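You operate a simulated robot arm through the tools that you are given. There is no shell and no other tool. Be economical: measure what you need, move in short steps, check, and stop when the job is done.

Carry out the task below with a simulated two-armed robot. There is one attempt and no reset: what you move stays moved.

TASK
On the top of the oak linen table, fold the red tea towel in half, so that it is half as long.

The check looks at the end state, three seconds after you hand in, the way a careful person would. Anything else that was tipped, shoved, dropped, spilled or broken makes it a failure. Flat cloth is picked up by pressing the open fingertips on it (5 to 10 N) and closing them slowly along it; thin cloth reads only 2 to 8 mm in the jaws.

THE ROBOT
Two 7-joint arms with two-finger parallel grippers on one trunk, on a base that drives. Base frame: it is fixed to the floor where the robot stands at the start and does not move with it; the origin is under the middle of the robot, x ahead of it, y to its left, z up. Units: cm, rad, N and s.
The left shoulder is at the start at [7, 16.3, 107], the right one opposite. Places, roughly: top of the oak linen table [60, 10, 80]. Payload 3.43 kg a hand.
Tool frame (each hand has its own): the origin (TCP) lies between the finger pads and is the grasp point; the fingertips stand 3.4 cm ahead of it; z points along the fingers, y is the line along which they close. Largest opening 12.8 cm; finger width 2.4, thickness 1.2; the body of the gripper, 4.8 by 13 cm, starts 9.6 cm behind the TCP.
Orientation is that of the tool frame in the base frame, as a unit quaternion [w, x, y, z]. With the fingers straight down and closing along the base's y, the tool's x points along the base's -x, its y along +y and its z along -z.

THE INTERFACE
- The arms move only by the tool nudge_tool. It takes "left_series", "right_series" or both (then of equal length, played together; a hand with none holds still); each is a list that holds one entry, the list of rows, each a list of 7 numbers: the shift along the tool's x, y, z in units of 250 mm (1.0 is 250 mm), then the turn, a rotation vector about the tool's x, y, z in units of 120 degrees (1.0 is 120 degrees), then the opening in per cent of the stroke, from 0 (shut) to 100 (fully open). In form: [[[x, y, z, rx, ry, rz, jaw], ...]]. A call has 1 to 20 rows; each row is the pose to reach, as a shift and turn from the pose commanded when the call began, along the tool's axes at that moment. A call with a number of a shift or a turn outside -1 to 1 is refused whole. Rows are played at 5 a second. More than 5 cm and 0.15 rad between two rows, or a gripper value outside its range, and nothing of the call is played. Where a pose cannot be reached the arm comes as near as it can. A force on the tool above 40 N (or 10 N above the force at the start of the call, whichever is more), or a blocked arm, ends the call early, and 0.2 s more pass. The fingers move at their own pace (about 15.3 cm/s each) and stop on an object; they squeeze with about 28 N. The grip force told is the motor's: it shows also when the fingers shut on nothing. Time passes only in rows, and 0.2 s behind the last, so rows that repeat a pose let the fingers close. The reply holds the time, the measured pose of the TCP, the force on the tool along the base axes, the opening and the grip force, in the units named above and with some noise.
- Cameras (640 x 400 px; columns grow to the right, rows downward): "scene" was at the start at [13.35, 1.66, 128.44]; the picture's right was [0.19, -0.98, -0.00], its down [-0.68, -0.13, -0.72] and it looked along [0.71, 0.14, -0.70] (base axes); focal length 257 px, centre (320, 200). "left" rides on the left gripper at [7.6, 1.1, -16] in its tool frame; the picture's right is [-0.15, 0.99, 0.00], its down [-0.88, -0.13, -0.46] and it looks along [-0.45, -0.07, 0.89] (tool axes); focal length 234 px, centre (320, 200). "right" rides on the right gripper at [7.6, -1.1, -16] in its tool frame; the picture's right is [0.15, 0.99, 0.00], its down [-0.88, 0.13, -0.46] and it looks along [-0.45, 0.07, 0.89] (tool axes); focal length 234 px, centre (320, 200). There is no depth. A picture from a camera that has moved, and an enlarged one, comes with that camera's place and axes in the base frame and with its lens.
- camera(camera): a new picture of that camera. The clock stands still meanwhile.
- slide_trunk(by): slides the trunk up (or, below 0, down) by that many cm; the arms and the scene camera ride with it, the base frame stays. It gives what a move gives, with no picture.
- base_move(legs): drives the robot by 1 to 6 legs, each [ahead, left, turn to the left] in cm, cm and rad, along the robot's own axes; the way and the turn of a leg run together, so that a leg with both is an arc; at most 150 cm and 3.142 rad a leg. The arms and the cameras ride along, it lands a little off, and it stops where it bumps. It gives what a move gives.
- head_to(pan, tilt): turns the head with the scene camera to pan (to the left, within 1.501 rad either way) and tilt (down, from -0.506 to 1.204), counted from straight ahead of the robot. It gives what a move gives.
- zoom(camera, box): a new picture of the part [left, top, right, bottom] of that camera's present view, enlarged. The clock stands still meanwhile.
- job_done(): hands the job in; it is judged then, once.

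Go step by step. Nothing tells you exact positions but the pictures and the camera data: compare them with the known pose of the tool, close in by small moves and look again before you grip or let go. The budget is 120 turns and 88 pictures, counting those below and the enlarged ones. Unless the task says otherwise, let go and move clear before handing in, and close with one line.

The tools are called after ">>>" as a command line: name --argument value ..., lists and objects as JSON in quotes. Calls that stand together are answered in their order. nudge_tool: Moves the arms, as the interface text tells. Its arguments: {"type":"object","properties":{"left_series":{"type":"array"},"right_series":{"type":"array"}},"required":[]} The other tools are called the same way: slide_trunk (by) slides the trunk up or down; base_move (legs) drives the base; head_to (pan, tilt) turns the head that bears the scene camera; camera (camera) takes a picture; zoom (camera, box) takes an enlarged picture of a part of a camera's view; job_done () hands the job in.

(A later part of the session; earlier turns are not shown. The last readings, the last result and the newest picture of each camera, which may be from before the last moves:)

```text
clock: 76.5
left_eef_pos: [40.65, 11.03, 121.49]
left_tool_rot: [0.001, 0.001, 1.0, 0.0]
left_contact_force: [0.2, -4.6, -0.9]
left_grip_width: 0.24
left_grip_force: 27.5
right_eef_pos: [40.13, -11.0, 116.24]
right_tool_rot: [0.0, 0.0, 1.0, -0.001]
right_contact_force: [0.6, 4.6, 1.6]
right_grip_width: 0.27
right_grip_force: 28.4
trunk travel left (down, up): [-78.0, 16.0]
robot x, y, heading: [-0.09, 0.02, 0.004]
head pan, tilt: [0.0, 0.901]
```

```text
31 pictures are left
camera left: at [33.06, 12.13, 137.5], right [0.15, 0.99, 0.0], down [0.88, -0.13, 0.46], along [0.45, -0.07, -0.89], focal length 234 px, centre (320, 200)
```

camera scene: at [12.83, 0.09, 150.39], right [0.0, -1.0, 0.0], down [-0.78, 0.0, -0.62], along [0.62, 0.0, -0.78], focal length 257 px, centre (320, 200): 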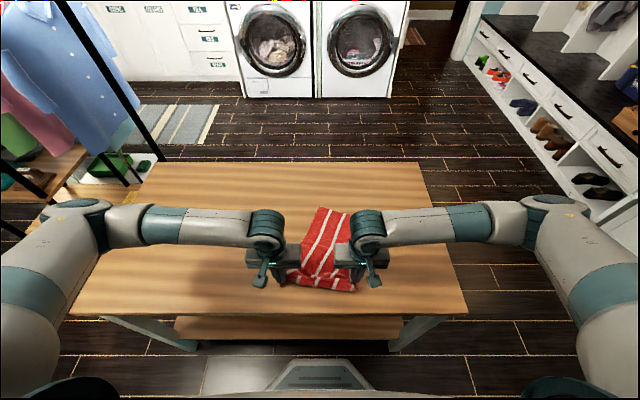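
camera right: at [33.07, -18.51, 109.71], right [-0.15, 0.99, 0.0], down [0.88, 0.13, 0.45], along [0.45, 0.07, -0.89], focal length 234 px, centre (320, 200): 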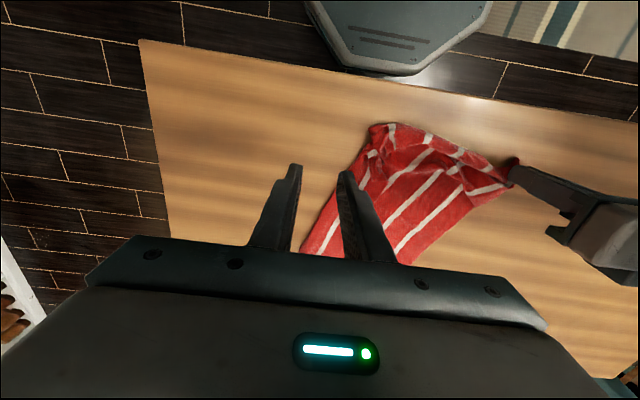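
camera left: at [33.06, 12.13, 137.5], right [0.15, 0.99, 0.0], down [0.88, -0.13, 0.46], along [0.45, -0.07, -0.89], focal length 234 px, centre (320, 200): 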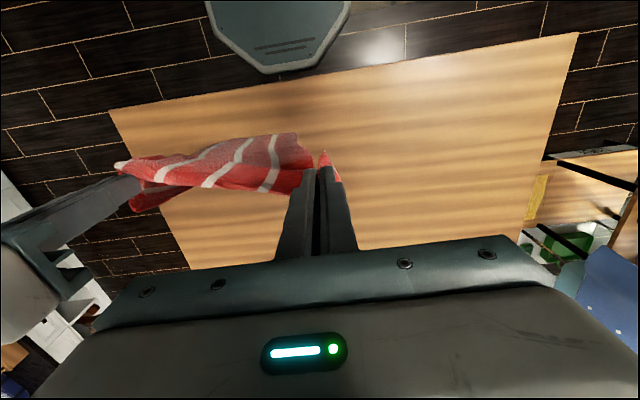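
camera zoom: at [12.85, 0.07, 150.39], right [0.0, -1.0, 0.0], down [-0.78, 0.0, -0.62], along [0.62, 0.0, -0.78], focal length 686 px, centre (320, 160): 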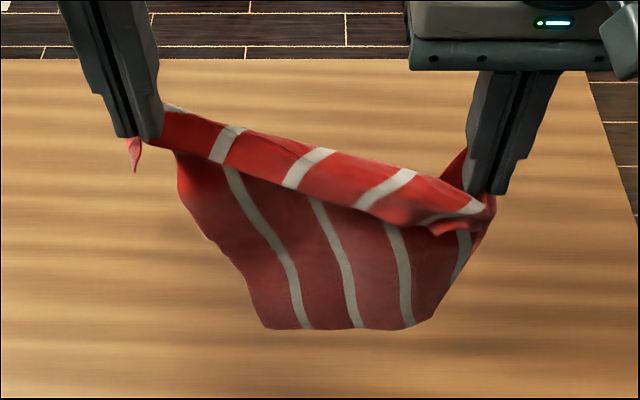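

The towel now hangs square (far edge level). I'll lay its lower half on the table from about x=41 outward, by lowering and moving forward together along a 45° line, leaving the far edge near me.

>>> nudge_tool --left_series '[[[0, 0, 0.08, 0, 0, 0, 0], [0, 0, 0.16, 0, 0, 0, 0], [-0.04, 0, 0.23, 0, 0, 0, 0], [-0.12, 0, 0.31, 0, 0, 0, 0], [-0.2, 0, 0.39, 0, 0, 0, 0], [-0.28, 0, 0.47, 0, 0, 0, 0], [-0.36, 0, 0.55, 0, 0, 0, 0], [-0.44, 0, 0.63, 0, 0, 0, 0], [-0.52, 0, 0.71, 0, 0, 0, 0], [-0.6, 0, 0.79, 0, 0, 0, 0], [-0.68, 0, 0.87, 0, 0, 0, 0], [-0.76, 0, 0.95, 0, 0, 0, 0], [-0.8, 0, 0.99, 0, 0, 0, 0], [-0.8, 0, 0.99, 0, 0, 0, 0]]]' --right_series '[[[0, 0, 0.08, 0, 0, 0, 0], [0, 0, 0.16, 0, 0, 0, 0], [-0.04, 0, 0.23, 0, 0, 0, 0], [-0.12, 0, 0.31, 0, 0, 0, 0], [-0.2, 0, 0.39, 0, 0, 0, 0], [-0.28, 0, 0.47, 0, 0, 0, 0], [-0.36, 0, 0.55, 0, 0, 0, 0], [-0.44, 0, 0.63, 0, 0, 0, 0], [-0.52, 0, 0.71, 0, 0, 0, 0], [-0.6, 0, 0.79, 0, 0, 0, 0], [-0.68, 0, 0.87, 0, 0, 0, 0], [-0.76, 0, 0.95, 0, 0, 0, 0], [-0.8, 0, 0.99, 0, 0, 0, 0], [-0.8, 0, 0.99, 0, 0, 0, 0]]]'

>>> camera --camera "scene"

>>> zoom --camera "scene" --box '[220, 180, 420, 305]'

```text
clock: 79.5
left_eef_pos: [60.66, 10.96, 96.87]
left_tool_rot: [0.001, 0.0, 1.0, 0.0]
left_contact_force: [-0.4, -5.0, -1.9]
left_grip_width: 0.21
left_grip_force: 27.8
right_eef_pos: [60.16, -11.06, 91.33]
right_tool_rot: [0.0, 0.0, 1.0, 0.0]
right_contact_force: [0.6, 4.9, 0.8]
right_grip_width: 0.28
right_grip_force: 27.8
trunk travel left (down, up): [-78.0, 16.0]
robot x, y, heading: [0.18, 0.05, -0.0]
head pan, tilt: [0.0, 0.901]
```

```text
30 pictures are left
camera scene: at [12.81, 0.09, 150.4], right [0.0, -1.0, 0.0], down [-0.78, 0.0, -0.62], along [0.62, 0.0, -0.78], focal length 257 px, centre (320, 200)
```

scene: 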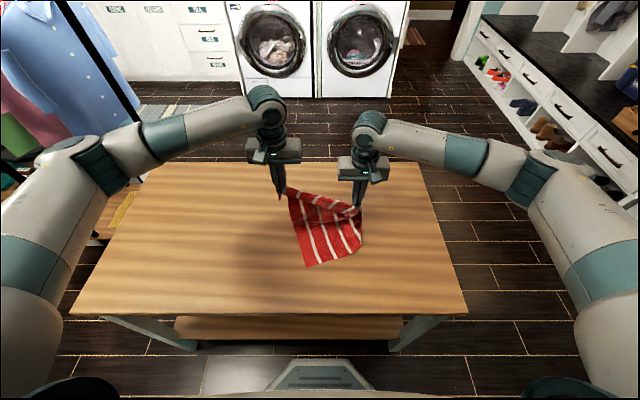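

```text
3.20 times, centred on (320, 242) of scene
camera zoom: at [12.81, 0.09, 150.4], right [0.0, -1.0, 0.0], down [-0.78, 0.0, -0.62], along [0.62, 0.0, -0.78], focal length 824 px, centre (320, 64)
```

zoom: 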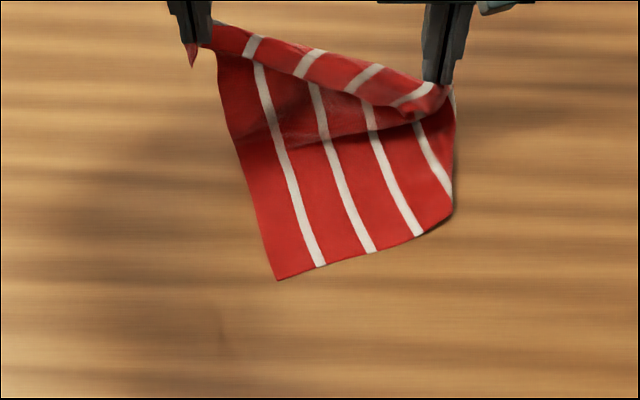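

The left side lies flat and true. On the right, however, the outer strip (last stripe and margin) is tucked under, because that hand holds too far inside. I'll lay the rest flat going forward, then free the right side and regrasp its true corner.

>>> nudge_tool --left_series '[[[-0.1, 0, 0.05, 0, 0, 0, 0], [-0.2, 0, 0.1, 0, 0, 0, 0], [-0.3, 0, 0.15, 0, 0, 0, 0], [-0.4, 0, 0.18, 0, 0, 0, 0], [-0.5, 0, 0.2, 0, 0, 0, 0], [-0.56, 0, 0.2, 0, 0, 0, 0]]]' --right_series '[[[-0.08, 0, 0, 0, 0, 0, 0], [-0.16, 0, 0, 0, 0, 0, 0], [-0.24, 0, 0, 0, 0, 0, 0], [-0.32, 0, 0, 0, 0, 0, 0], [-0.4, 0, 0, 0, 0, 0, 0], [-0.46, 0, 0, 0, 0, 0, 0]]]'

>>> slide_trunk --by -9.5

>>> zoom --camera "scene" --box '[220, 140, 420, 265]'

>>> camera --camera "right"

```text
clock: 80.9
left_eef_pos: [74.8, 11.11, 92.06]
left_tool_rot: [0.001, 0.0, 1.0, 0.0]
left_contact_force: [-2.2, -5.5, -1.4]
left_grip_width: 0.24
left_grip_force: 28.3
right_eef_pos: [71.71, -11.09, 91.24]
right_tool_rot: [0.001, 0.0, 1.0, -0.001]
right_contact_force: [2.0, 4.9, 0.0]
right_grip_width: 0.27
right_grip_force: 27.8
trunk travel left (down, up): [-78.0, 16.0]
robot x, y, heading: [-0.39, 0.01, -0.0]
head pan, tilt: [0.0, 0.901]
```

```text
clock: 82.2
left_eef_pos: [74.57, 11.08, 82.62]
left_tool_rot: [0.0, 0.0, 1.0, 0.001]
left_contact_force: [-1.7, -4.6, 0.0]
left_grip_width: 0.23
left_grip_force: 27.5
right_eef_pos: [71.62, -11.13, 81.87]
right_tool_rot: [0.0, 0.0, 1.0, 0.0]
right_contact_force: [2.0, 6.0, 0.1]
right_grip_width: 0.28
right_grip_force: 28.0
trunk travel left (down, up): [-68.5, 25.5]
robot x, y, heading: [0.3, 0.03, -0.002]
head pan, tilt: [0.0, 0.901]
```

```text
3.20 times, centred on (320, 202) of scene
camera zoom: at [12.81, 0.09, 140.9], right [0.0, -1.0, 0.0], down [-0.78, 0.0, -0.62], along [0.62, 0.0, -0.78], focal length 824 px, centre (320, 192)
```

zoom: 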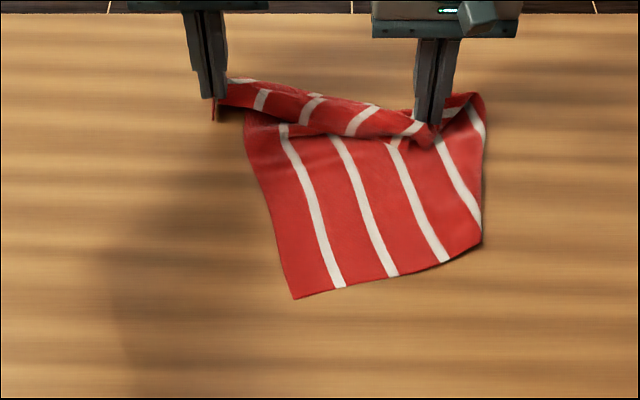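

```text
27 pictures are left
camera right: at [63.94, -12.24, 97.75], right [-0.15, 0.99, 0.0], down [0.88, 0.13, 0.46], along [0.45, 0.07, -0.89], focal length 234 px, centre (320, 200)
```

right: 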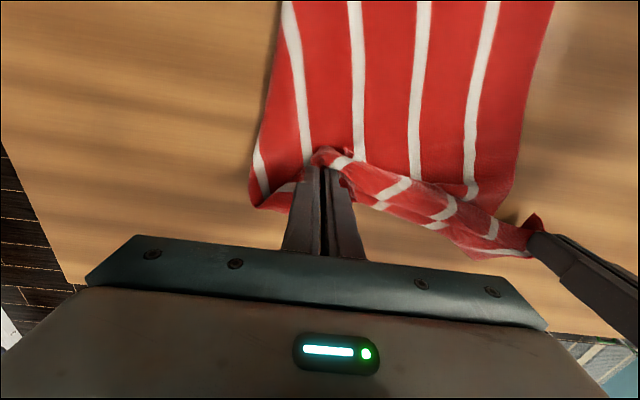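

It's laid out flat, apart from the rolled held edge (now on the far side) and the tucked far-right margin. The clean edge now faces me, so I'll release both hands and regrasp from there.

>>> nudge_tool --left_series '[[[0, 0, 0.04, 0, 0, 0, 0], [0, 0, 0.08, 0, 0, 0, 0], [0, 0, 0.08, 0, 0, 0, 12], [0, 0, 0.08, 0, 0, 0, 24], [0, 0, 0.0, 0, 0, 0, 24], [0, 0, -0.12, 0, 0, 0, 24], [0, 0.1, -0.3, 0, 0, 0, 24], [0.1, 0.2, -0.4, 0, 0, 0, 24], [0.25, 0.3, -0.4, 0, 0, 0, 24], [0.4, 0.3, -0.4, 0, 0, 0, 24], [0.55, 0.3, -0.4, 0, 0, 0, 24], [0.7, 0.2, -0.4, 0, 0, 0, 24]]]' --right_series '[[[0, 0, 0.03, 0, 0, 0, 0], [0, 0, 0.055, 0, 0, 0, 0], [0, 0, 0.055, 0, 0, 0, 12], [0, 0, 0.055, 0, 0, 0, 24], [0, 0, 0.0, 0, 0, 0, 24], [0, 0, -0.12, 0, 0, 0, 24], [0, -0.1, -0.3, 0, 0, 0, 24], [0.1, -0.2, -0.4, 0, 0, 0, 24], [0.25, -0.2, -0.4, 0, 0, 0, 24], [0.4, -0.2, -0.4, 0, 0, 0, 24], [0.55, -0.2, -0.4, 0, 0, 0, 24], [0.7, -0.2, -0.4, 0, 0, 0, 24]]]'

>>> zoom --camera "scene" --box '[220, 140, 420, 265]'

>>> camera --camera "right"

```text
refused: row 7 steps farther than a row can; nothing moved
```

```text
3.20 times, centred on (320, 202) of scene
camera zoom: at [12.81, 0.09, 140.9], right [0.0, -1.0, 0.0], down [-0.78, 0.0, -0.62], along [0.62, 0.0, -0.78], focal length 824 px, centre (320, 192)
```

zoom: 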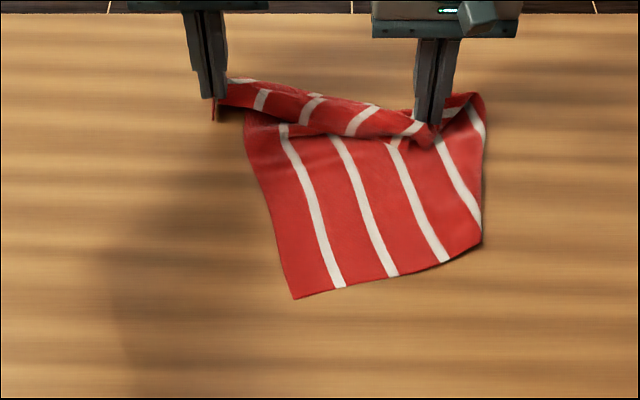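

```text
25 pictures are left
camera right: at [63.94, -12.24, 97.75], right [-0.15, 0.99, 0.0], down [0.88, 0.13, 0.46], along [0.45, 0.07, -0.89], focal length 234 px, centre (320, 200)
```

right: 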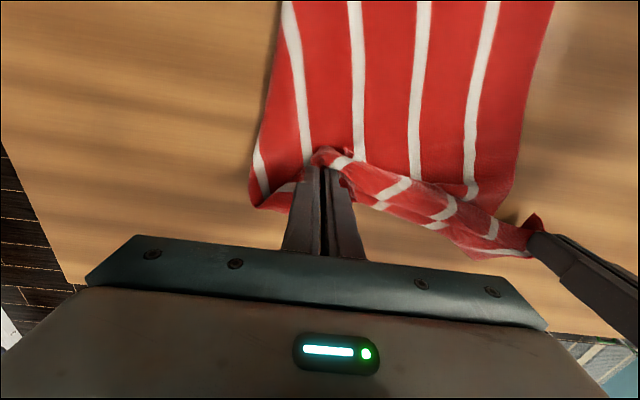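

One row step was too long; I'll repeat the release with smaller steps.

>>> nudge_tool --left_series '[[[0, 0, 0.04, 0, 0, 0, 0], [0, 0, 0.08, 0, 0, 0, 0], [0, 0, 0.08, 0, 0, 0, 12], [0, 0, 0.08, 0, 0, 0, 24], [0, 0, 0.0, 0, 0, 0, 24], [0, 0, -0.12, 0, 0, 0, 24], [0, 0.06, -0.25, 0, 0, 0, 24], [0.06, 0.12, -0.38, 0, 0, 0, 24], [0.2, 0.2, -0.4, 0, 0, 0, 24], [0.35, 0.26, -0.4, 0, 0, 0, 24], [0.5, 0.3, -0.4, 0, 0, 0, 24], [0.65, 0.3, -0.4, 0, 0, 0, 24], [0.8, 0.3, -0.4, 0, 0, 0, 24]]]' --right_series '[[[0, 0, 0.03, 0, 0, 0, 0], [0, 0, 0.055, 0, 0, 0, 0], [0, 0, 0.055, 0, 0, 0, 12], [0, 0, 0.055, 0, 0, 0, 24], [0, 0, 0.0, 0, 0, 0, 24], [0, 0, -0.12, 0, 0, 0, 24], [0, -0.06, -0.25, 0, 0, 0, 24], [0.06, -0.12, -0.38, 0, 0, 0, 24], [0.2, -0.15, -0.4, 0, 0, 0, 24], [0.35, -0.15, -0.4, 0, 0, 0, 24], [0.5, -0.15, -0.4, 0, 0, 0, 24], [0.65, -0.15, -0.4, 0, 0, 0, 24], [0.75, -0.15, -0.4, 0, 0, 0, 24]]]'

>>> zoom --camera "scene" --box '[220, 140, 420, 265]'

```text
clock: 85.0
left_eef_pos: [54.51, 18.63, 92.61]
left_tool_rot: [0.002, 0.0, 1.0, 0.0]
left_contact_force: [0.1, -0.3, 0.2]
left_grip_width: 3.08
left_grip_force: 0.1
right_eef_pos: [52.95, -14.93, 91.81]
right_tool_rot: [0.002, 0.001, 1.0, -0.001]
right_contact_force: [0.4, -0.4, 0.8]
right_grip_width: 3.07
right_grip_force: 0.1
trunk travel left (down, up): [-68.5, 25.5]
robot x, y, heading: [0.38, 0.31, -0.001]
head pan, tilt: [0.0, 0.901]
```

```text
3.20 times, centred on (320, 202) of scene
camera zoom: at [12.71, 0.12, 140.91], right [0.0, -1.0, 0.0], down [-0.78, 0.0, -0.62], along [0.62, 0.0, -0.78], focal length 824 px, centre (320, 192)
```

zoom: 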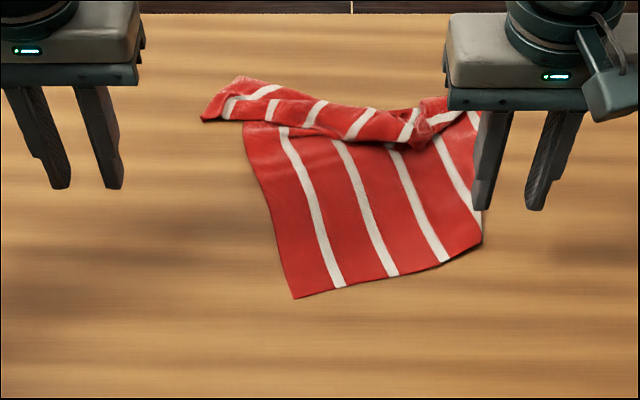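

I'll now un-tuck the right margin: pinch near the crease at about (57, -13), lift, and set it back down moving inward so the strip falls outward.

>>> nudge_tool --right_series '[[[-0.06, 0.04, 0.1, 0, 0, 0, 19], [-0.12, 0.085, 0.2, 0, 0, 0, 19], [-0.176, 0.085, 0.3, 0, 0, 0, 19], [-0.176, 0.085, 0.39, 0, 0, 0, 19], [-0.176, 0.085, 0.44, 0, 0, 0, 19], [-0.176, 0.085, 0.465, 0, 0, 0, 19], [-0.176, 0.085, 0.475, 0, 0, 0, 19], [-0.176, 0.085, 0.475, 0, 0, 0, 19]]]'

>>> zoom --camera "right" --box '[200, 90, 456, 250]'

```text
clock: 86.8
left_eef_pos: [54.59, 18.53, 92.44]
left_tool_rot: [0.001, 0.0, 1.0, 0.0]
left_contact_force: [-0.3, 0.2, -0.1]
left_grip_width: 3.05
left_grip_force: 0.1
right_eef_pos: [57.24, -12.81, 79.91]
right_tool_rot: [0.001, 0.0, 1.0, 0.0]
right_contact_force: [-0.1, 0.3, -0.5]
right_grip_width: 2.41
right_grip_force: 0.0
trunk travel left (down, up): [-68.5, 25.5]
robot x, y, heading: [-0.18, 0.03, -0.004]
head pan, tilt: [0.0, 0.901]
```

```text
2.50 times, centred on (328, 170) of right
camera zoom: at [49.65, -13.88, 95.77], right [-0.15, 0.99, 0.0], down [0.88, 0.13, 0.46], along [0.45, 0.07, -0.89], focal length 585 px, centre (300, 275)
```

zoom: 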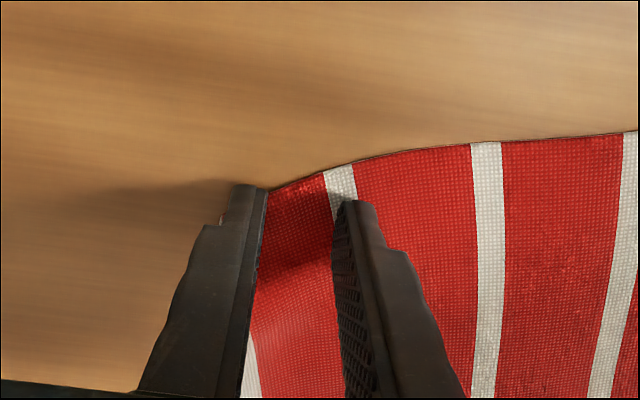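

>>> nudge_tool --right_series '[[[-0.03, 0.012, -0.02, 0, 0, 0, 19], [-0.06, 0.012, -0.01, 0, 0, 0, 19], [-0.06, 0.012, 0.006, 0, 0, 0, 19], [-0.06, 0.012, 0.01, 0, 0, 0, 19], [-0.06, 0.012, 0.01, 0, 0, 0, 19]]]'

```text
clock: 88.0
left_eef_pos: [54.68, 18.57, 92.53]
left_tool_rot: [0.001, 0.0, 1.0, 0.0]
left_contact_force: [0.2, 0.1, 0.8]
left_grip_width: 3.11
left_grip_force: 0.1
right_eef_pos: [58.64, -12.49, 79.64]
right_tool_rot: [-0.001, 0.0, 1.0, 0.0]
right_contact_force: [-0.2, -0.2, 1.5]
right_grip_width: 2.39
right_grip_force: 0.0
trunk travel left (down, up): [-68.5, 25.5]
robot x, y, heading: [0.2, 0.45, 0.003]
head pan, tilt: [0.0, 0.901]
```

>>> nudge_tool --right_series '[[[0, 0, 0.003, 0, 0, 0, 19], [0, 0, 0.0035, 0, 0, 0, 19], [0, 0, 0.0035, 0, 0, 0, 16], [0, 0, 0.0035, 0, 0, 0, 14], [0, 0, 0.004, 0, 0, 0, 12], [0, 0, 0.004, 0, 0, 0, 10], [0, 0, 0.004, 0, 0, 0, 8], [0, 0, 0.004, 0, 0, 0, 6], [0, 0, 0.004, 0, 0, 0, 4], [0, 0, 0.004, 0, 0, 0, 2], [0, 0, 0.004, 0, 0, 0, 0], [0, 0, 0.004, 0, 0, 0, 0], [0, 0, -0.08, 0, 0, 0, 0], [0, 0, -0.2, 0, 0, 0, 0], [0, 0, -0.3, 0, 0, 0, 0], [0, 0, -0.36, 0, 0, 0, 0], [0, 0, -0.36, 0, 0, 0, 0]]]'

>>> zoom --camera "scene" --box '[240, 140, 440, 265]'

```text
clock: 91.6
left_eef_pos: [54.58, 18.7, 92.5]
left_tool_rot: [0.001, 0.001, 1.0, 0.0]
left_contact_force: [-0.3, 0.2, 0.2]
left_grip_width: 3.1
left_grip_force: 0.1
right_eef_pos: [58.79, -12.56, 88.52]
right_tool_rot: [0.0, -0.001, 1.0, 0.0]
right_contact_force: [0.0, 0.3, 0.3]
right_grip_width: 0.01
right_grip_force: 28.2
trunk travel left (down, up): [-68.5, 25.5]
robot x, y, heading: [0.01, 0.21, 0.002]
head pan, tilt: [0.0, 0.901]
```

```text
3.20 times, centred on (340, 202) of scene
camera zoom: at [12.87, 0.09, 140.89], right [0.0, -1.0, 0.0], down [-0.78, 0.0, -0.62], along [0.62, 0.0, -0.78], focal length 824 px, centre (256, 192)
```

zoom: 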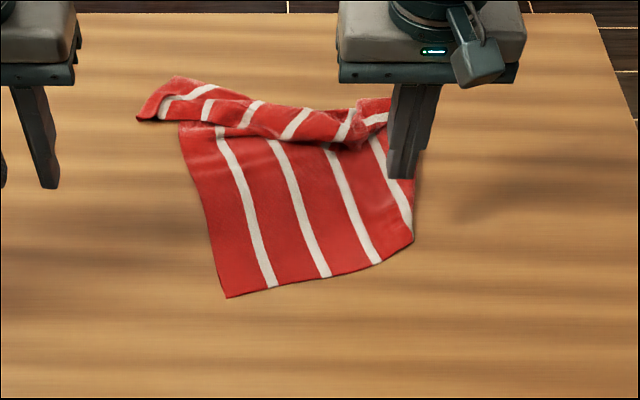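

It slipped off. I'll press again a bit harder and check the force before closing.

>>> nudge_tool --right_series '[[[0, 0, 0.1, 0, 0, 0, 19], [0, 0, 0.2, 0, 0, 0, 19], [0, 0, 0.3, 0, 0, 0, 19], [0, 0, 0.35, 0, 0, 0, 19], [0, 0, 0.366, 0, 0, 0, 19], [0, 0, 0.366, 0, 0, 0, 19]]]'

```text
clock: 93.0
left_eef_pos: [54.62, 18.62, 92.48]
left_tool_rot: [0.001, 0.0, 1.0, 0.0]
left_contact_force: [-0.2, 0.0, -0.5]
left_grip_width: 3.11
left_grip_force: 0.1
right_eef_pos: [58.82, -12.52, 79.59]
right_tool_rot: [0.001, 0.0, 1.0, 0.0]
right_contact_force: [0.4, -2.1, 11.8]
right_grip_width: 2.5
right_grip_force: 0.5
trunk travel left (down, up): [-68.5, 25.5]
robot x, y, heading: [-0.05, -0.1, 0.002]
head pan, tilt: [0.0, 0.901]
```

>>> nudge_tool --right_series '[[[0, 0, 0, 0, 0, 0, 17], [0, 0, 0, 0, 0, 0, 15], [0, 0, 0, 0, 0, 0, 13], [0, 0, 0.001, 0, 0, 0, 11], [0, 0, 0.001, 0, 0, 0, 9], [0, 0, 0.001, 0, 0, 0, 7], [0, 0, 0.001, 0, 0, 0, 5], [0, 0, 0.001, 0, 0, 0, 3], [0, 0, 0.001, 0, 0, 0, 1], [0, 0, 0.001, 0, 0, 0, 0], [0, 0, 0.001, 0, 0, 0, 0], [0, 0, -0.08, 0, 0, 0, 0], [0, 0, -0.2, 0, 0, 0, 0], [0, 0, -0.3, 0, 0, 0, 0], [0, 0, -0.36, 0, 0, 0, 0], [0, 0, -0.36, 0, 0, 0, 0]]]'

>>> zoom --camera "scene" --box '[240, 140, 440, 265]'

```text
clock: 96.4
left_eef_pos: [54.69, 18.56, 92.54]
left_tool_rot: [0.0, 0.0, 1.0, 0.0]
left_contact_force: [0.1, -0.2, 0.3]
left_grip_width: 3.07
left_grip_force: 0.2
right_eef_pos: [58.85, -12.32, 88.52]
right_tool_rot: [-0.001, 0.0, 1.0, 0.0]
right_contact_force: [0.6, 0.1, 0.6]
right_grip_width: 0.21
right_grip_force: 28.5
trunk travel left (down, up): [-68.5, 25.5]
robot x, y, heading: [-0.07, 0.01, -0.002]
head pan, tilt: [0.0, 0.901]
```

```text
3.20 times, centred on (340, 202) of scene
camera zoom: at [12.87, 0.08, 140.89], right [0.0, -1.0, 0.0], down [-0.78, 0.0, -0.62], along [0.62, 0.0, -0.78], focal length 824 px, centre (256, 192)
```

zoom: 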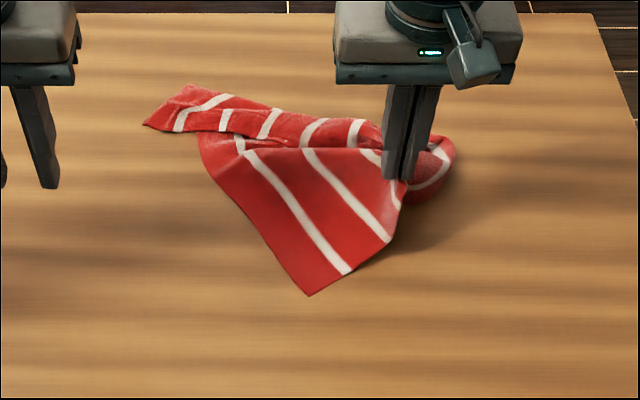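

Gripped this time, and the last stripe has come out on the right. I'll lower it, moving inward and toward me so the strip lies outward, then release and look.

>>> nudge_tool --right_series '[[[0.02, -0.06, -0.06, 0, 0, 0, 0], [0.04, -0.12, -0.1, 0, 0, 0, 0], [0.06, -0.12, -0.1, 0, 0, 0, 0], [0.08, -0.09, 0.0, 0, 0, 0, 0], [0.1, -0.05, 0.1, 0, 0, 0, 0], [0.11, -0.01, 0.2, 0, 0, 0, 0], [0.12, 0.02, 0.28, 0, 0, 0, 0], [0.12, 0.03, 0.33, 0, 0, 0, 0], [0.12, 0.03, 0.335, 0, 0, 0, 10], [0.12, 0.03, 0.335, 0, 0, 0, 19], [0.12, 0.03, 0.25, 0, 0, 0, 19], [0.12, -0.03, 0.12, 0, 0, 0, 19], [0.12, -0.15, 0.0, 0, 0, 0, 19], [0.12, -0.3, -0.1, 0, 0, 0, 19], [0.12, -0.3, -0.1, 0, 0, 0, 19]]]'

>>> zoom --camera "scene" --box '[240, 140, 440, 265]'

```text
clock: 99.6
left_eef_pos: [54.74, 18.75, 92.39]
left_tool_rot: [0.001, 0.0, 1.0, -0.001]
left_contact_force: [-0.3, 0.8, 0.0]
left_grip_width: 3.05
left_grip_force: 0.0
right_eef_pos: [55.81, -19.98, 91.19]
right_tool_rot: [0.0, -0.001, 1.0, 0.0]
right_contact_force: [-0.3, -0.2, -0.4]
right_grip_width: 2.43
right_grip_force: 0.1
trunk travel left (down, up): [-68.5, 25.5]
robot x, y, heading: [0.28, 0.23, -0.004]
head pan, tilt: [0.0, 0.901]
```

```text
3.20 times, centred on (340, 202) of scene
camera zoom: at [12.91, 0.18, 140.88], right [0.0, -1.0, 0.0], down [-0.78, 0.0, -0.62], along [0.62, 0.0, -0.78], focal length 824 px, centre (256, 192)
```

zoom: 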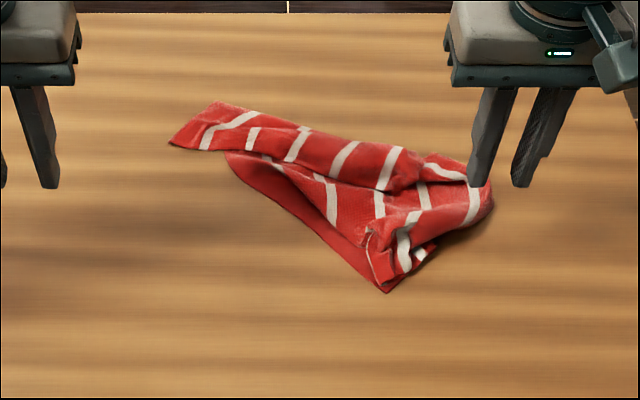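

That bunched the right side. I'll get a close look from the right camera to locate the corners before the next grip.

>>> zoom --camera "right" --box '[320, 80, 640, 280]'

```text
2.00 times, centred on (480, 180) of right
camera zoom: at [48.18, -21.0, 107.08], right [-0.15, 0.99, 0.0], down [0.88, 0.13, 0.46], along [0.45, 0.07, -0.89], focal length 468 px, centre (0, 240)
```

zoom: 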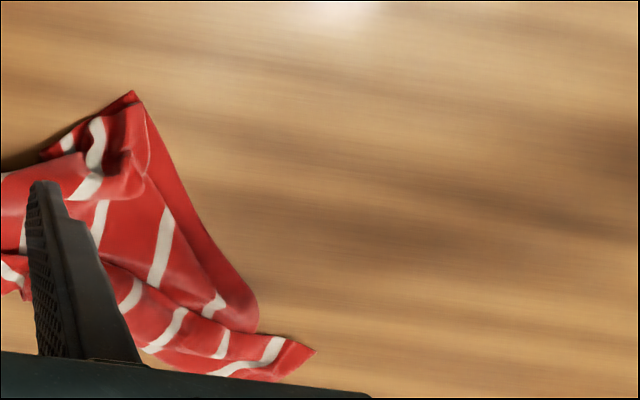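

The near-left corner N at about (69.5, 8.5) is cleanly exposed as a narrow strip. I'll turn the left gripper 90° so the fingers straddle that strip, and move above it.

>>> nudge_tool --left_series '[[[-0.05, -0.04, 0.0, 0, 0, 0.065, 35], [-0.1, -0.08, 0.0, 0, 0, 0.13, 35], [-0.15, -0.12, 0.0, 0, 0, 0.195, 35], [-0.2, -0.16, 0.0, 0, 0, 0.26, 35], [-0.25, -0.2, 0.0, 0, 0, 0.325, 35], [-0.3, -0.24, 0.0, 0, 0, 0.39, 35], [-0.35, -0.28, 0.05, 0, 0, 0.455, 35], [-0.4, -0.32, 0.1, 0, 0, 0.52, 35], [-0.45, -0.36, 0.15, 0, 0, 0.585, 35], [-0.5, -0.4, 0.2, 0, 0, 0.65, 35], [-0.55, -0.44, 0.24, 0, 0, 0.715, 35], [-0.58, -0.456, 0.256, 0, 0, 0.75, 35], [-0.58, -0.456, 0.256, 0, 0, 0.75, 35]]]'

>>> camera --camera "left"

```text
clock: 102.4
left_eef_pos: [58.7, 8.26, 84.38]
left_tool_rot: [0.055, 0.673, 0.733, 0.081]
left_contact_force: [1.0, 0.2, -0.6]
left_grip_width: 4.47
left_grip_force: 0.0
left hand out of reach, approached as far as the arm can: row 8, 9, 10, 11, 12, 13
right_eef_pos: [56.11, -19.92, 90.85]
right_tool_rot: [-0.002, 0.0, 1.0, 0.001]
right_contact_force: [0.6, -0.3, -1.6]
right_grip_width: 2.43
right_grip_force: 0.0
trunk travel left (down, up): [-68.5, 25.5]
robot x, y, heading: [-0.02, 0.13, -0.0]
head pan, tilt: [0.0, 0.901]
```

```text
18 pictures are left
camera left: at [56.23, 15.24, 100.51], right [0.98, -0.07, 0.19], down [-0.14, -0.91, 0.4], along [0.14, -0.41, -0.9], focal length 234 px, centre (320, 200)
```

left: 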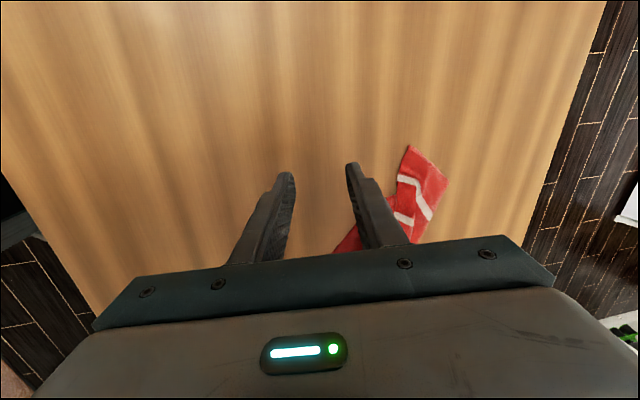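

That rotation runs into the wrist's limit. I'll turn the left hand back to closing along y and use the press-pinch there instead.

>>> nudge_tool --left_series '[[[0.002, 0.016, -0.023, 0.007, 0.005, -0.059, 24], [0.004, 0.032, -0.045, 0.014, 0.01, -0.118, 24], [0.006, 0.048, -0.068, 0.021, 0.015, -0.177, 24], [0.008, 0.064, -0.09, 0.028, 0.02, -0.236, 24], [0.01, 0.08, -0.113, 0.035, 0.024, -0.295, 24], [0.0125, 0.095, -0.136, 0.043, 0.029, -0.354, 24], [0.0146, 0.111, -0.159, 0.05, 0.034, -0.413, 24], [0.0167, 0.127, -0.181, 0.057, 0.039, -0.472, 24], [0.019, 0.143, -0.204, 0.064, 0.044, -0.53, 24], [0.021, 0.159, -0.227, 0.071, 0.048, -0.59, 24], [0.023, 0.175, -0.25, 0.078, 0.053, -0.648, 24], [0.025, 0.19, -0.272, 0.085, 0.058, -0.707, 24], [0.025, 0.19, -0.272, 0.085, 0.058, -0.707, 24], [0.025, 0.19, -0.272, 0.085, 0.058, -0.707, 24]]]'

```text
clock: 105.4
left_eef_pos: [62.23, 8.75, 92.16]
left_tool_rot: [0.0, 0.001, 1.0, 0.002]
left_contact_force: [0.1, 0.3, -0.2]
left_grip_width: 3.08
left_grip_force: 0.1
right_eef_pos: [55.83, -19.99, 91.11]
right_tool_rot: [0.0, 0.0, 1.0, 0.0]
right_contact_force: [-0.3, 0.6, -0.2]
right_grip_width: 2.43
right_grip_force: 0.1
trunk travel left (down, up): [-68.5, 25.5]
robot x, y, heading: [0.06, -0.22, 0.001]
head pan, tilt: [0.0, 0.901]
```

Corner N is at about (70, 9.6), pointing left, with the cloth spreading to the right of it. I'll go down over (70.3, 6.3) for the pinch.

>>> nudge_tool --left_series '[[[-0.1, -0.03, 0.08, 0, 0, 0, 19], [-0.2, -0.06, 0.16, 0, 0, 0, 19], [-0.28, -0.098, 0.26, 0, 0, 0, 19], [-0.323, -0.098, 0.36, 0, 0, 0, 19], [-0.323, -0.098, 0.43, 0, 0, 0, 19], [-0.323, -0.098, 0.46, 0, 0, 0, 19], [-0.323, -0.098, 0.485, 0, 0, 0, 19], [-0.323, -0.098, 0.485, 0, 0, 0, 19]]]'

>>> zoom --camera "left" --box '[160, 80, 480, 280]'

```text
clock: 107.2
left_eef_pos: [70.31, 6.16, 79.93]
left_tool_rot: [0.0, 0.001, 1.0, 0.001]
left_contact_force: [-0.7, 0.5, -0.4]
left_grip_width: 2.42
left_grip_force: 0.0
right_eef_pos: [55.79, -19.92, 91.13]
right_tool_rot: [0.0, 0.0, 1.0, 0.0]
right_contact_force: [0.1, -0.1, -0.5]
right_grip_width: 2.43
right_grip_force: 0.1
trunk travel left (down, up): [-68.5, 25.5]
robot x, y, heading: [-0.04, -0.43, -0.002]
head pan, tilt: [0.0, 0.901]
```

```text
2.00 times, centred on (320, 180) of left
camera zoom: at [62.83, 7.31, 95.94], right [0.15, 0.99, 0.0], down [0.88, -0.13, 0.46], along [0.45, -0.07, -0.89], focal length 468 px, centre (320, 240)
```

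zoom: 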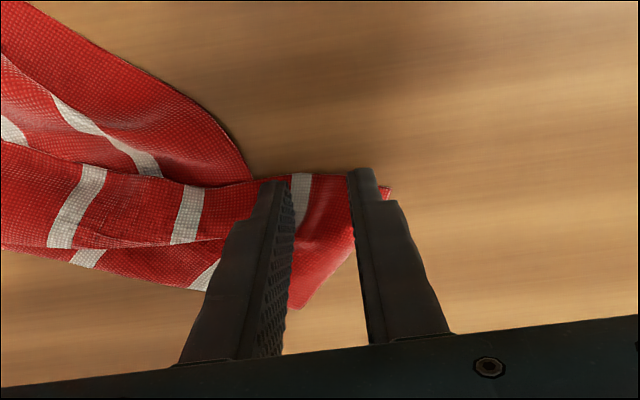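

The fingers are right on corner N's margin. Pressing down to grip force.

>>> nudge_tool --left_series '[[[0, 0, 0.006, 0, 0, 0, 19], [0, 0, 0.012, 0, 0, 0, 19], [0, 0, 0.012, 0, 0, 0, 19]]]'

```text
clock: 108.0
left_eef_pos: [70.25, 6.17, 79.67]
left_tool_rot: [0.0, 0.0, 1.0, 0.001]
left_contact_force: [-0.3, -0.1, 1.7]
left_grip_width: 2.45
left_grip_force: 0.0
right_eef_pos: [55.86, -20.02, 91.06]
right_tool_rot: [0.0, 0.0, 1.0, -0.001]
right_contact_force: [0.3, 0.4, 0.8]
right_grip_width: 2.42
right_grip_force: 0.1
trunk travel left (down, up): [-68.5, 25.5]
robot x, y, heading: [0.28, 0.18, 0.0]
head pan, tilt: [0.0, 0.901]
```

>>> nudge_tool --left_series '[[[0, 0, 0.004, 0, 0, 0, 19], [0, 0, 0.005, 0, 0, 0, 19], [0, 0, 0.005, 0, 0, 0, 17], [0, 0, 0.005, 0, 0, 0, 15], [0, 0, 0.005, 0, 0, 0, 13], [0, 0, 0.006, 0, 0, 0, 11], [0, 0, 0.006, 0, 0, 0, 9], [0, 0, 0.006, 0, 0, 0, 7], [0, 0, 0.006, 0, 0, 0, 5], [0, 0, 0.006, 0, 0, 0, 3], [0, 0, 0.006, 0, 0, 0, 1], [0, 0, 0.006, 0, 0, 0, 0], [0, 0, 0.006, 0, 0, 0, 0], [0, 0, -0.05, 0, 0, 0, 0]]]'

```text
clock: 111.0
left_eef_pos: [70.14, 6.41, 80.66]
left_tool_rot: [-0.001, -0.001, 1.0, 0.002]
left_contact_force: [-1.1, 0.2, 0.7]
left_grip_width: 0.2
left_grip_force: 27.7
right_eef_pos: [55.78, -19.96, 91.14]
right_tool_rot: [0.0, 0.0, 1.0, 0.0]
right_contact_force: [-0.1, 0.7, -0.3]
right_grip_width: 2.44
right_grip_force: 0.0
trunk travel left (down, up): [-68.5, 25.5]
robot x, y, heading: [-0.12, 0.03, 0.002]
head pan, tilt: [0.0, 0.901]
```

N is held. I'll lift it high, over the middle of the table, so the whole towel hangs and untangles, then look for the neighbouring corner.

>>> nudge_tool --left_series '[[[0, 0, -0.12, 0, 0, 0, 0], [0.02, 0.01, -0.26, 0, 0, 0, 0], [0.05, 0.03, -0.4, 0, 0, 0, 0], [0.1, 0.05, -0.54, 0, 0, 0, 0], [0.18, 0.08, -0.66, 0, 0, 0, 0], [0.28, 0.1, -0.76, 0, 0, 0, 0], [0.38, 0.12, -0.84, 0, 0, 0, 0], [0.48, 0.14, -0.9, 0, 0, 0, 0], [0.56, 0.16, -0.92, 0, 0, 0, 0]]]'

>>> slide_trunk --by 21

>>> camera --camera "scene"

```text
clock: 113.0
left_eef_pos: [56.25, 10.17, 104.06]
left_tool_rot: [0.0, 0.0, 1.0, 0.001]
left_contact_force: [0.3, -0.3, -0.6]
left_grip_width: 0.18
left_grip_force: 27.6
right_eef_pos: [55.77, -19.91, 91.22]
right_tool_rot: [0.0, 0.0, 1.0, 0.0]
right_contact_force: [0.3, -0.5, 0.0]
right_grip_width: 2.42
right_grip_force: 0.0
trunk travel left (down, up): [-68.5, 25.5]
robot x, y, heading: [0.18, -0.07, 0.002]
head pan, tilt: [0.0, 0.901]
```

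```text
clock: 115.2
left_eef_pos: [56.25, 10.21, 124.83]
left_tool_rot: [0.0, 0.0, 1.0, 0.001]
left_contact_force: [-0.8, 0.2, -0.4]
left_grip_width: 0.2
left_grip_force: 28.1
right_eef_pos: [55.72, -19.98, 112.13]
right_tool_rot: [0.0, 0.0, 1.0, 0.0]
right_contact_force: [0.0, 0.4, -0.3]
right_grip_width: 2.41
right_grip_force: 0.0
trunk travel left (down, up): [-89.5, 4.5]
robot x, y, heading: [0.15, 0.16, 0.002]
head pan, tilt: [0.0, 0.901]
```

```text
16 pictures are left
camera scene: at [12.87, 0.09, 161.89], right [0.0, -1.0, 0.0], down [-0.78, 0.0, -0.62], along [0.62, 0.0, -0.78], focal length 257 px, centre (320, 200)
```

scene: 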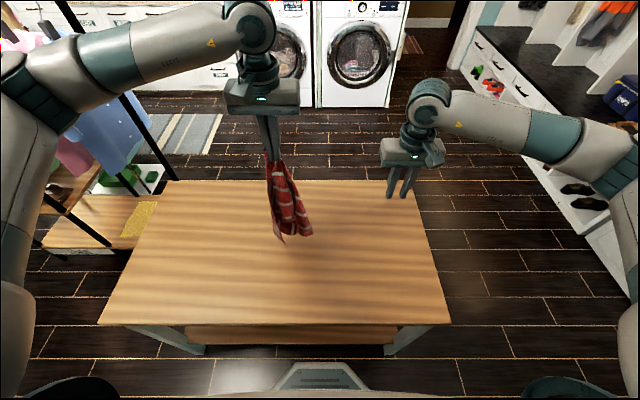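

>>> zoom --camera "scene" --box '[220, 140, 380, 260]'

```text
3.33 times, centred on (300, 200) of scene
camera zoom: at [12.87, 0.09, 161.89], right [0.0, -1.0, 0.0], down [-0.78, 0.0, -0.62], along [0.62, 0.0, -0.78], focal length 858 px, centre (387, 200)
```

zoom: 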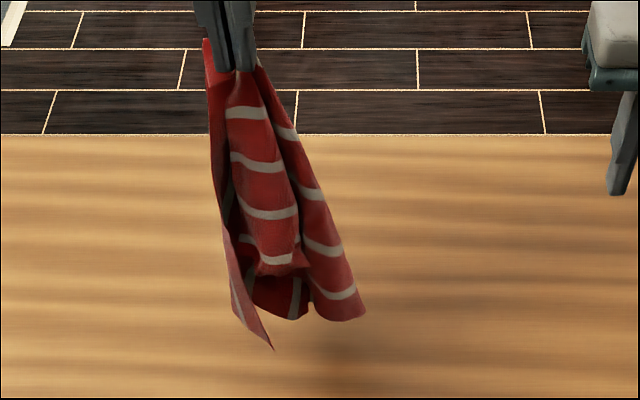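

>>> zoom --camera "left" --box '[220, 80, 420, 205]'

>>> zoom --camera "right" --box '[380, 60, 640, 260]'

```text
3.20 times, centred on (320, 142) of left
camera zoom: at [48.81, 11.32, 140.94], right [0.15, 0.99, 0.0], down [0.88, -0.13, 0.46], along [0.45, -0.07, -0.89], focal length 749 px, centre (320, 384)
```

zoom: 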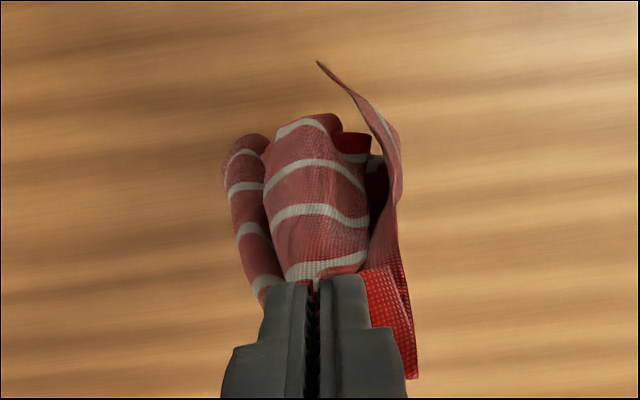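

```text
2.00 times, centred on (510, 160) of right
camera zoom: at [48.15, -21.06, 128.03], right [-0.15, 0.99, 0.0], down [0.88, 0.13, 0.46], along [0.45, 0.07, -0.89], focal length 468 px, centre (-60, 280)
```

zoom: 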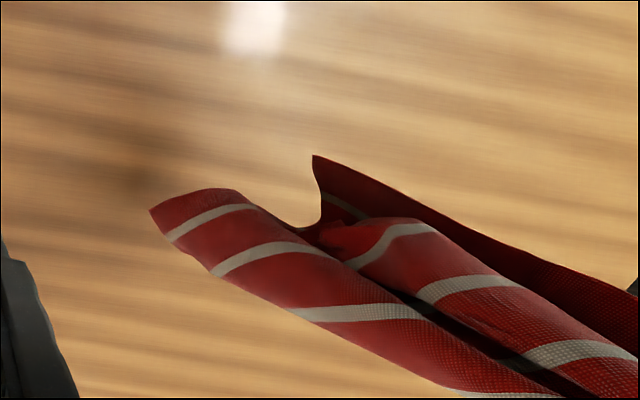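

The two lowest free tips are the far-edge corners: L at about (52, 11, 90) and R at about (60, 2.5, 83). I'll lay the towel down trailing toward me, so both these corners end up exposed on my side.

>>> nudge_tool --left_series '[[[0.1, 0, 0, 0, 0, 0, 0], [0.22, 0, 0, 0, 0, 0, 0], [0.34, 0, 0, 0, 0, 0, 0], [0.44, 0, 0.02, 0, 0, 0, 0], [0.48, 0, 0.08, 0, 0, 0, 0], [0.48, 0, 0.16, 0, 0, 0, 0], [0.44, 0, 0.24, 0, 0, 0, 0], [0.36, 0, 0.31, 0, 0, 0, 0], [0.28, 0, 0.38, 0, 0, 0, 0], [0.2, 0, 0.45, 0, 0, 0, 0], [0.12, 0, 0.52, 0, 0, 0, 0], [0.04, 0, 0.59, 0, 0, 0, 0], [-0.04, 0, 0.66, 0, 0, 0, 0], [-0.12, 0, 0.73, 0, 0, 0, 0], [-0.2, 0, 0.8, 0, 0, 0, 0], [-0.28, 0, 0.87, 0, 0, 0, 0], [-0.36, 0, 0.94, 0, 0, 0, 0], [-0.44, 0, 0.99, 0, 0, 0, 0]]]'

>>> slide_trunk --by -16

>>> zoom --camera "scene" --box '[220, 160, 420, 285]'

```text
clock: 119.0
left_eef_pos: [67.22, 10.16, 100.22]
left_tool_rot: [0.0, 0.001, 1.0, 0.0]
left_contact_force: [-0.3, 0.5, 0.3]
left_grip_width: 0.22
left_grip_force: 27.9
right_eef_pos: [55.97, -19.89, 112.14]
right_tool_rot: [-0.001, 0.0, 1.0, 0.0]
right_contact_force: [0.1, -0.7, 0.0]
right_grip_width: 2.43
right_grip_force: 0.0
trunk travel left (down, up): [-89.5, 4.5]
robot x, y, heading: [-0.04, -0.07, -0.002]
head pan, tilt: [0.0, 0.901]
```

```text
clock: 120.9
left_eef_pos: [67.26, 10.3, 84.26]
left_tool_rot: [0.0, 0.0, 1.0, 0.001]
left_contact_force: [-0.7, 0.8, 0.7]
left_grip_width: 0.21
left_grip_force: 27.9
right_eef_pos: [55.85, -19.95, 96.16]
right_tool_rot: [0.0, 0.0, 1.0, 0.0]
right_contact_force: [0.5, 0.3, 1.2]
right_grip_width: 2.42
right_grip_force: 0.1
trunk travel left (down, up): [-73.5, 20.5]
robot x, y, heading: [-0.03, -0.19, 0.002]
head pan, tilt: [0.0, 0.901]
```

```text
3.20 times, centred on (320, 222) of scene
camera zoom: at [12.82, 0.09, 145.9], right [0.0, -1.0, 0.0], down [-0.78, 0.0, -0.62], along [0.62, 0.0, -0.78], focal length 824 px, centre (320, 128)
```

zoom: 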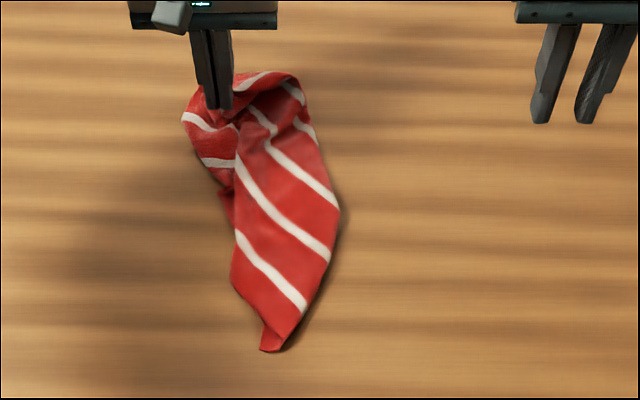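

I'll bring the right hand over the exposed tip at about (43, 4.5) and look closely to tell which corner it is.

>>> nudge_tool --right_series '[[[0.05, 0.1, 0.03, 0, 0, 0, 19], [0.1, 0.2, 0.06, 0, 0, 0, 19], [0.15, 0.3, 0.1, 0, 0, 0, 19], [0.2, 0.4, 0.14, 0, 0, 0, 19], [0.25, 0.5, 0.18, 0, 0, 0, 19], [0.3, 0.6, 0.22, 0, 0, 0, 19], [0.34, 0.7, 0.26, 0, 0, 0, 19], [0.38, 0.8, 0.3, 0, 0, 0, 19], [0.42, 0.88, 0.36, 0, 0, 0, 19], [0.424, 0.928, 0.42, 0, 0, 0, 19], [0.424, 0.928, 0.42, 0, 0, 0, 19]]]'

>>> camera --camera "right"

```text
clock: 123.3
left_eef_pos: [67.08, 10.21, 84.31]
left_tool_rot: [0.0, 0.0, 1.0, 0.002]
left_contact_force: [0.3, -0.4, 0.6]
left_grip_width: 0.22
left_grip_force: 27.6
right_eef_pos: [45.14, 3.34, 85.61]
right_tool_rot: [0.0, 0.0, 1.0, 0.0]
right_contact_force: [0.4, -0.8, -0.1]
right_grip_width: 2.44
right_grip_force: 0.1
trunk travel left (down, up): [-73.5, 20.5]
robot x, y, heading: [0.16, -0.07, -0.002]
head pan, tilt: [0.0, 0.901]
```

```text
11 pictures are left
camera right: at [37.57, 2.23, 101.6], right [-0.15, 0.99, 0.0], down [0.88, 0.13, 0.46], along [0.45, 0.07, -0.89], focal length 234 px, centre (320, 200)
```

right: 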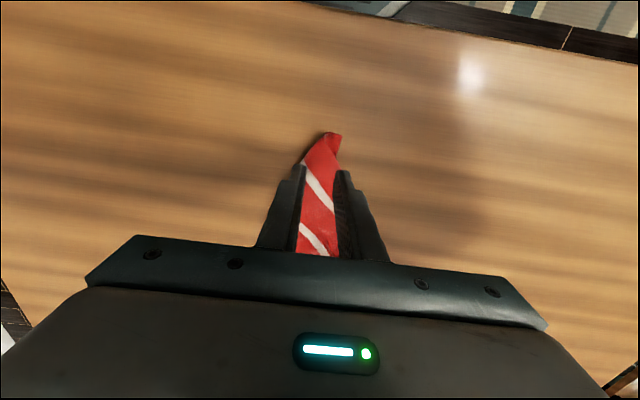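

The tip is a narrow strip right between the fingers. I'll straddle it with a wider opening, lower almost to the table and close to gather it.

>>> nudge_tool --right_series '[[[0.036, 0.018, 0.05, 0, 0, 0, 42], [0.036, 0.018, 0.12, 0, 0, 0, 42], [0.036, 0.018, 0.18, 0, 0, 0, 42], [0.036, 0.018, 0.22, 0, 0, 0, 42], [0.036, 0.018, 0.238, 0, 0, 0, 42], [0.036, 0.018, 0.24, 0, 0, 0, 42]]]'

```text
clock: 124.7
left_eef_pos: [67.17, 10.27, 84.26]
left_tool_rot: [0.0, 0.0, 1.0, 0.001]
left_contact_force: [0.2, -0.3, -0.8]
left_grip_width: 0.19
left_grip_force: 27.3
right_eef_pos: [44.46, 3.67, 79.65]
right_tool_rot: [0.001, 0.0, 1.0, 0.0]
right_contact_force: [0.8, -0.4, 0.1]
right_grip_width: 5.38
right_grip_force: 0.1
trunk travel left (down, up): [-73.5, 20.5]
robot x, y, heading: [-0.22, 0.28, -0.001]
head pan, tilt: [0.0, 0.901]
```

>>> nudge_tool --right_series '[[[0, 0, 0.003, 0, 0, 0, 40], [0, 0, 0.003, 0, 0, 0, 36], [0, 0, 0.003, 0, 0, 0, 32], [0, 0, 0.003, 0, 0, 0, 28], [0, 0, 0.003, 0, 0, 0, 24], [0, 0, 0.003, 0, 0, 0, 20], [0, 0, 0.003, 0, 0, 0, 16], [0, 0, 0.003, 0, 0, 0, 12], [0, 0, 0.003, 0, 0, 0, 9], [0, 0, 0.003, 0, 0, 0, 6], [0, 0, 0.003, 0, 0, 0, 3], [0, 0, 0.003, 0, 0, 0, 0], [0, 0, 0.003, 0, 0, 0, 0], [0, 0, -0.08, 0, 0, 0, 0]]]'

```text
clock: 127.7
left_eef_pos: [67.12, 10.19, 84.18]
left_tool_rot: [0.0, 0.0, 1.0, 0.0]
left_contact_force: [-0.4, -0.6, 0.0]
left_grip_width: 0.21
left_grip_force: 27.9
right_eef_pos: [44.23, 3.61, 81.63]
right_tool_rot: [0.0, 0.0, 1.0, 0.001]
right_contact_force: [0.2, -0.3, -0.1]
right_grip_width: 0.27
right_grip_force: 28.2
trunk travel left (down, up): [-73.5, 20.5]
robot x, y, heading: [-0.2, 0.2, -0.003]
head pan, tilt: [0.0, 0.901]
```

Gripped. I'll lift both hands to the same height with a moderate 20 cm gap and look at how it hangs.

>>> nudge_tool --left_series '[[[0.02, 0.01, -0.1, 0, 0, 0, 0], [0.06, 0.03, -0.2, 0, 0, 0, 0], [0.12, 0.05, -0.3, 0, 0, 0, 0], [0.18, 0.07, -0.4, 0, 0, 0, 0], [0.24, 0.09, -0.5, 0, 0, 0, 0], [0.3, 0.11, -0.6, 0, 0, 0, 0], [0.36, 0.13, -0.7, 0, 0, 0, 0], [0.4, 0.15, -0.78, 0, 0, 0, 0], [0.44, 0.16, -0.86, 0, 0, 0, 0], [0.44, 0.16, -0.96, 0, 0, 0, 0], [0.44, 0.16, -0.96, 0, 0, 0, 0]]]' --right_series '[[[-0.01, -0.03, -0.1, 0, 0, 0, 0], [-0.03, -0.07, -0.2, 0, 0, 0, 0], [-0.06, -0.11, -0.3, 0, 0, 0, 0], [-0.09, -0.15, -0.41, 0, 0, 0, 0], [-0.12, -0.2, -0.52, 0, 0, 0, 0], [-0.15, -0.25, -0.63, 0, 0, 0, 0], [-0.18, -0.3, -0.74, 0, 0, 0, 0], [-0.21, -0.34, -0.84, 0, 0, 0, 0], [-0.24, -0.384, -0.92, 0, 0, 0, 0], [-0.24, -0.384, -1.0, 0, 0, 0, 0], [-0.24, -0.384, -1.0, 0, 0, 0, 0]]]'

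>>> zoom --camera "scene" --box '[200, 110, 440, 260]'

```text
clock: 130.1
left_eef_pos: [56.2, 14.34, 108.07]
left_tool_rot: [-0.001, -0.001, 1.0, 0.001]
left_contact_force: [-0.3, -0.1, -1.2]
left_grip_width: 0.19
left_grip_force: 28.1
right_eef_pos: [50.37, -5.79, 106.64]
right_tool_rot: [0.0, 0.0, 1.0, 0.0]
right_contact_force: [-0.8, 0.3, -0.9]
right_grip_width: 0.28
right_grip_force: 27.6
trunk travel left (down, up): [-73.5, 20.5]
robot x, y, heading: [0.07, 0.05, -0.003]
head pan, tilt: [0.0, 0.901]
```

```text
2.67 times, centred on (320, 185) of scene
camera zoom: at [12.9, 0.1, 145.89], right [0.0, -1.0, 0.0], down [-0.78, 0.0, -0.62], along [0.62, 0.0, -0.78], focal length 686 px, centre (320, 240)
```

zoom: 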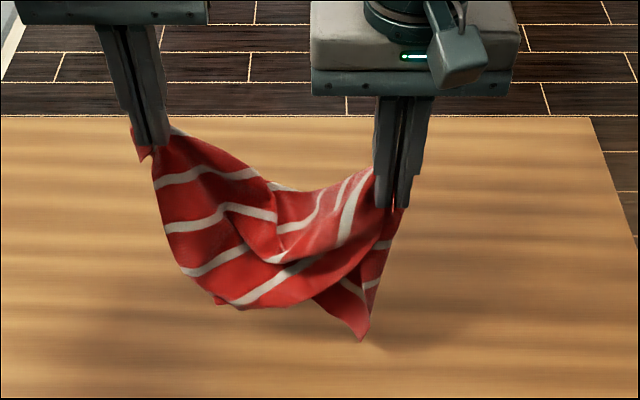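

There is slack left. I'll spread the hands apart step by step until it is just taut.

>>> nudge_tool --left_series '[[[0.02, 0.06, 0, 0, 0, 0, 0], [0.04, 0.12, 0, 0, 0, 0, 0], [0.06, 0.18, 0, 0, 0, 0, 0], [0.08, 0.24, 0, 0, 0, 0, 0], [0.08, 0.28, 0, 0, 0, 0, 0], [0.08, 0.28, 0, 0, 0, 0, 0]]]' --right_series '[[[-0.04, -0.06, -0.01, 0, 0, 0, 0], [-0.08, -0.12, -0.02, 0, 0, 0, 0], [-0.12, -0.18, -0.04, 0, 0, 0, 0], [-0.16, -0.24, -0.05, 0, 0, 0, 0], [-0.16, -0.28, -0.06, 0, 0, 0, 0], [-0.16, -0.28, -0.06, 0, 0, 0, 0]]]'

```text
clock: 131.5
left_eef_pos: [54.26, 21.24, 108.19]
left_tool_rot: [0.0, 0.0, 1.0, 0.001]
left_contact_force: [0.6, 0.0, -0.6]
left_grip_width: 0.2
left_grip_force: 27.8
right_eef_pos: [54.49, -13.04, 108.13]
right_tool_rot: [-0.001, 0.0, 1.0, 0.0]
right_contact_force: [-0.4, -0.9, -0.1]
right_grip_width: 0.28
right_grip_force: 28.5
trunk travel left (down, up): [-73.5, 20.5]
robot x, y, heading: [0.09, -0.09, -0.0]
head pan, tilt: [0.0, 0.901]
```

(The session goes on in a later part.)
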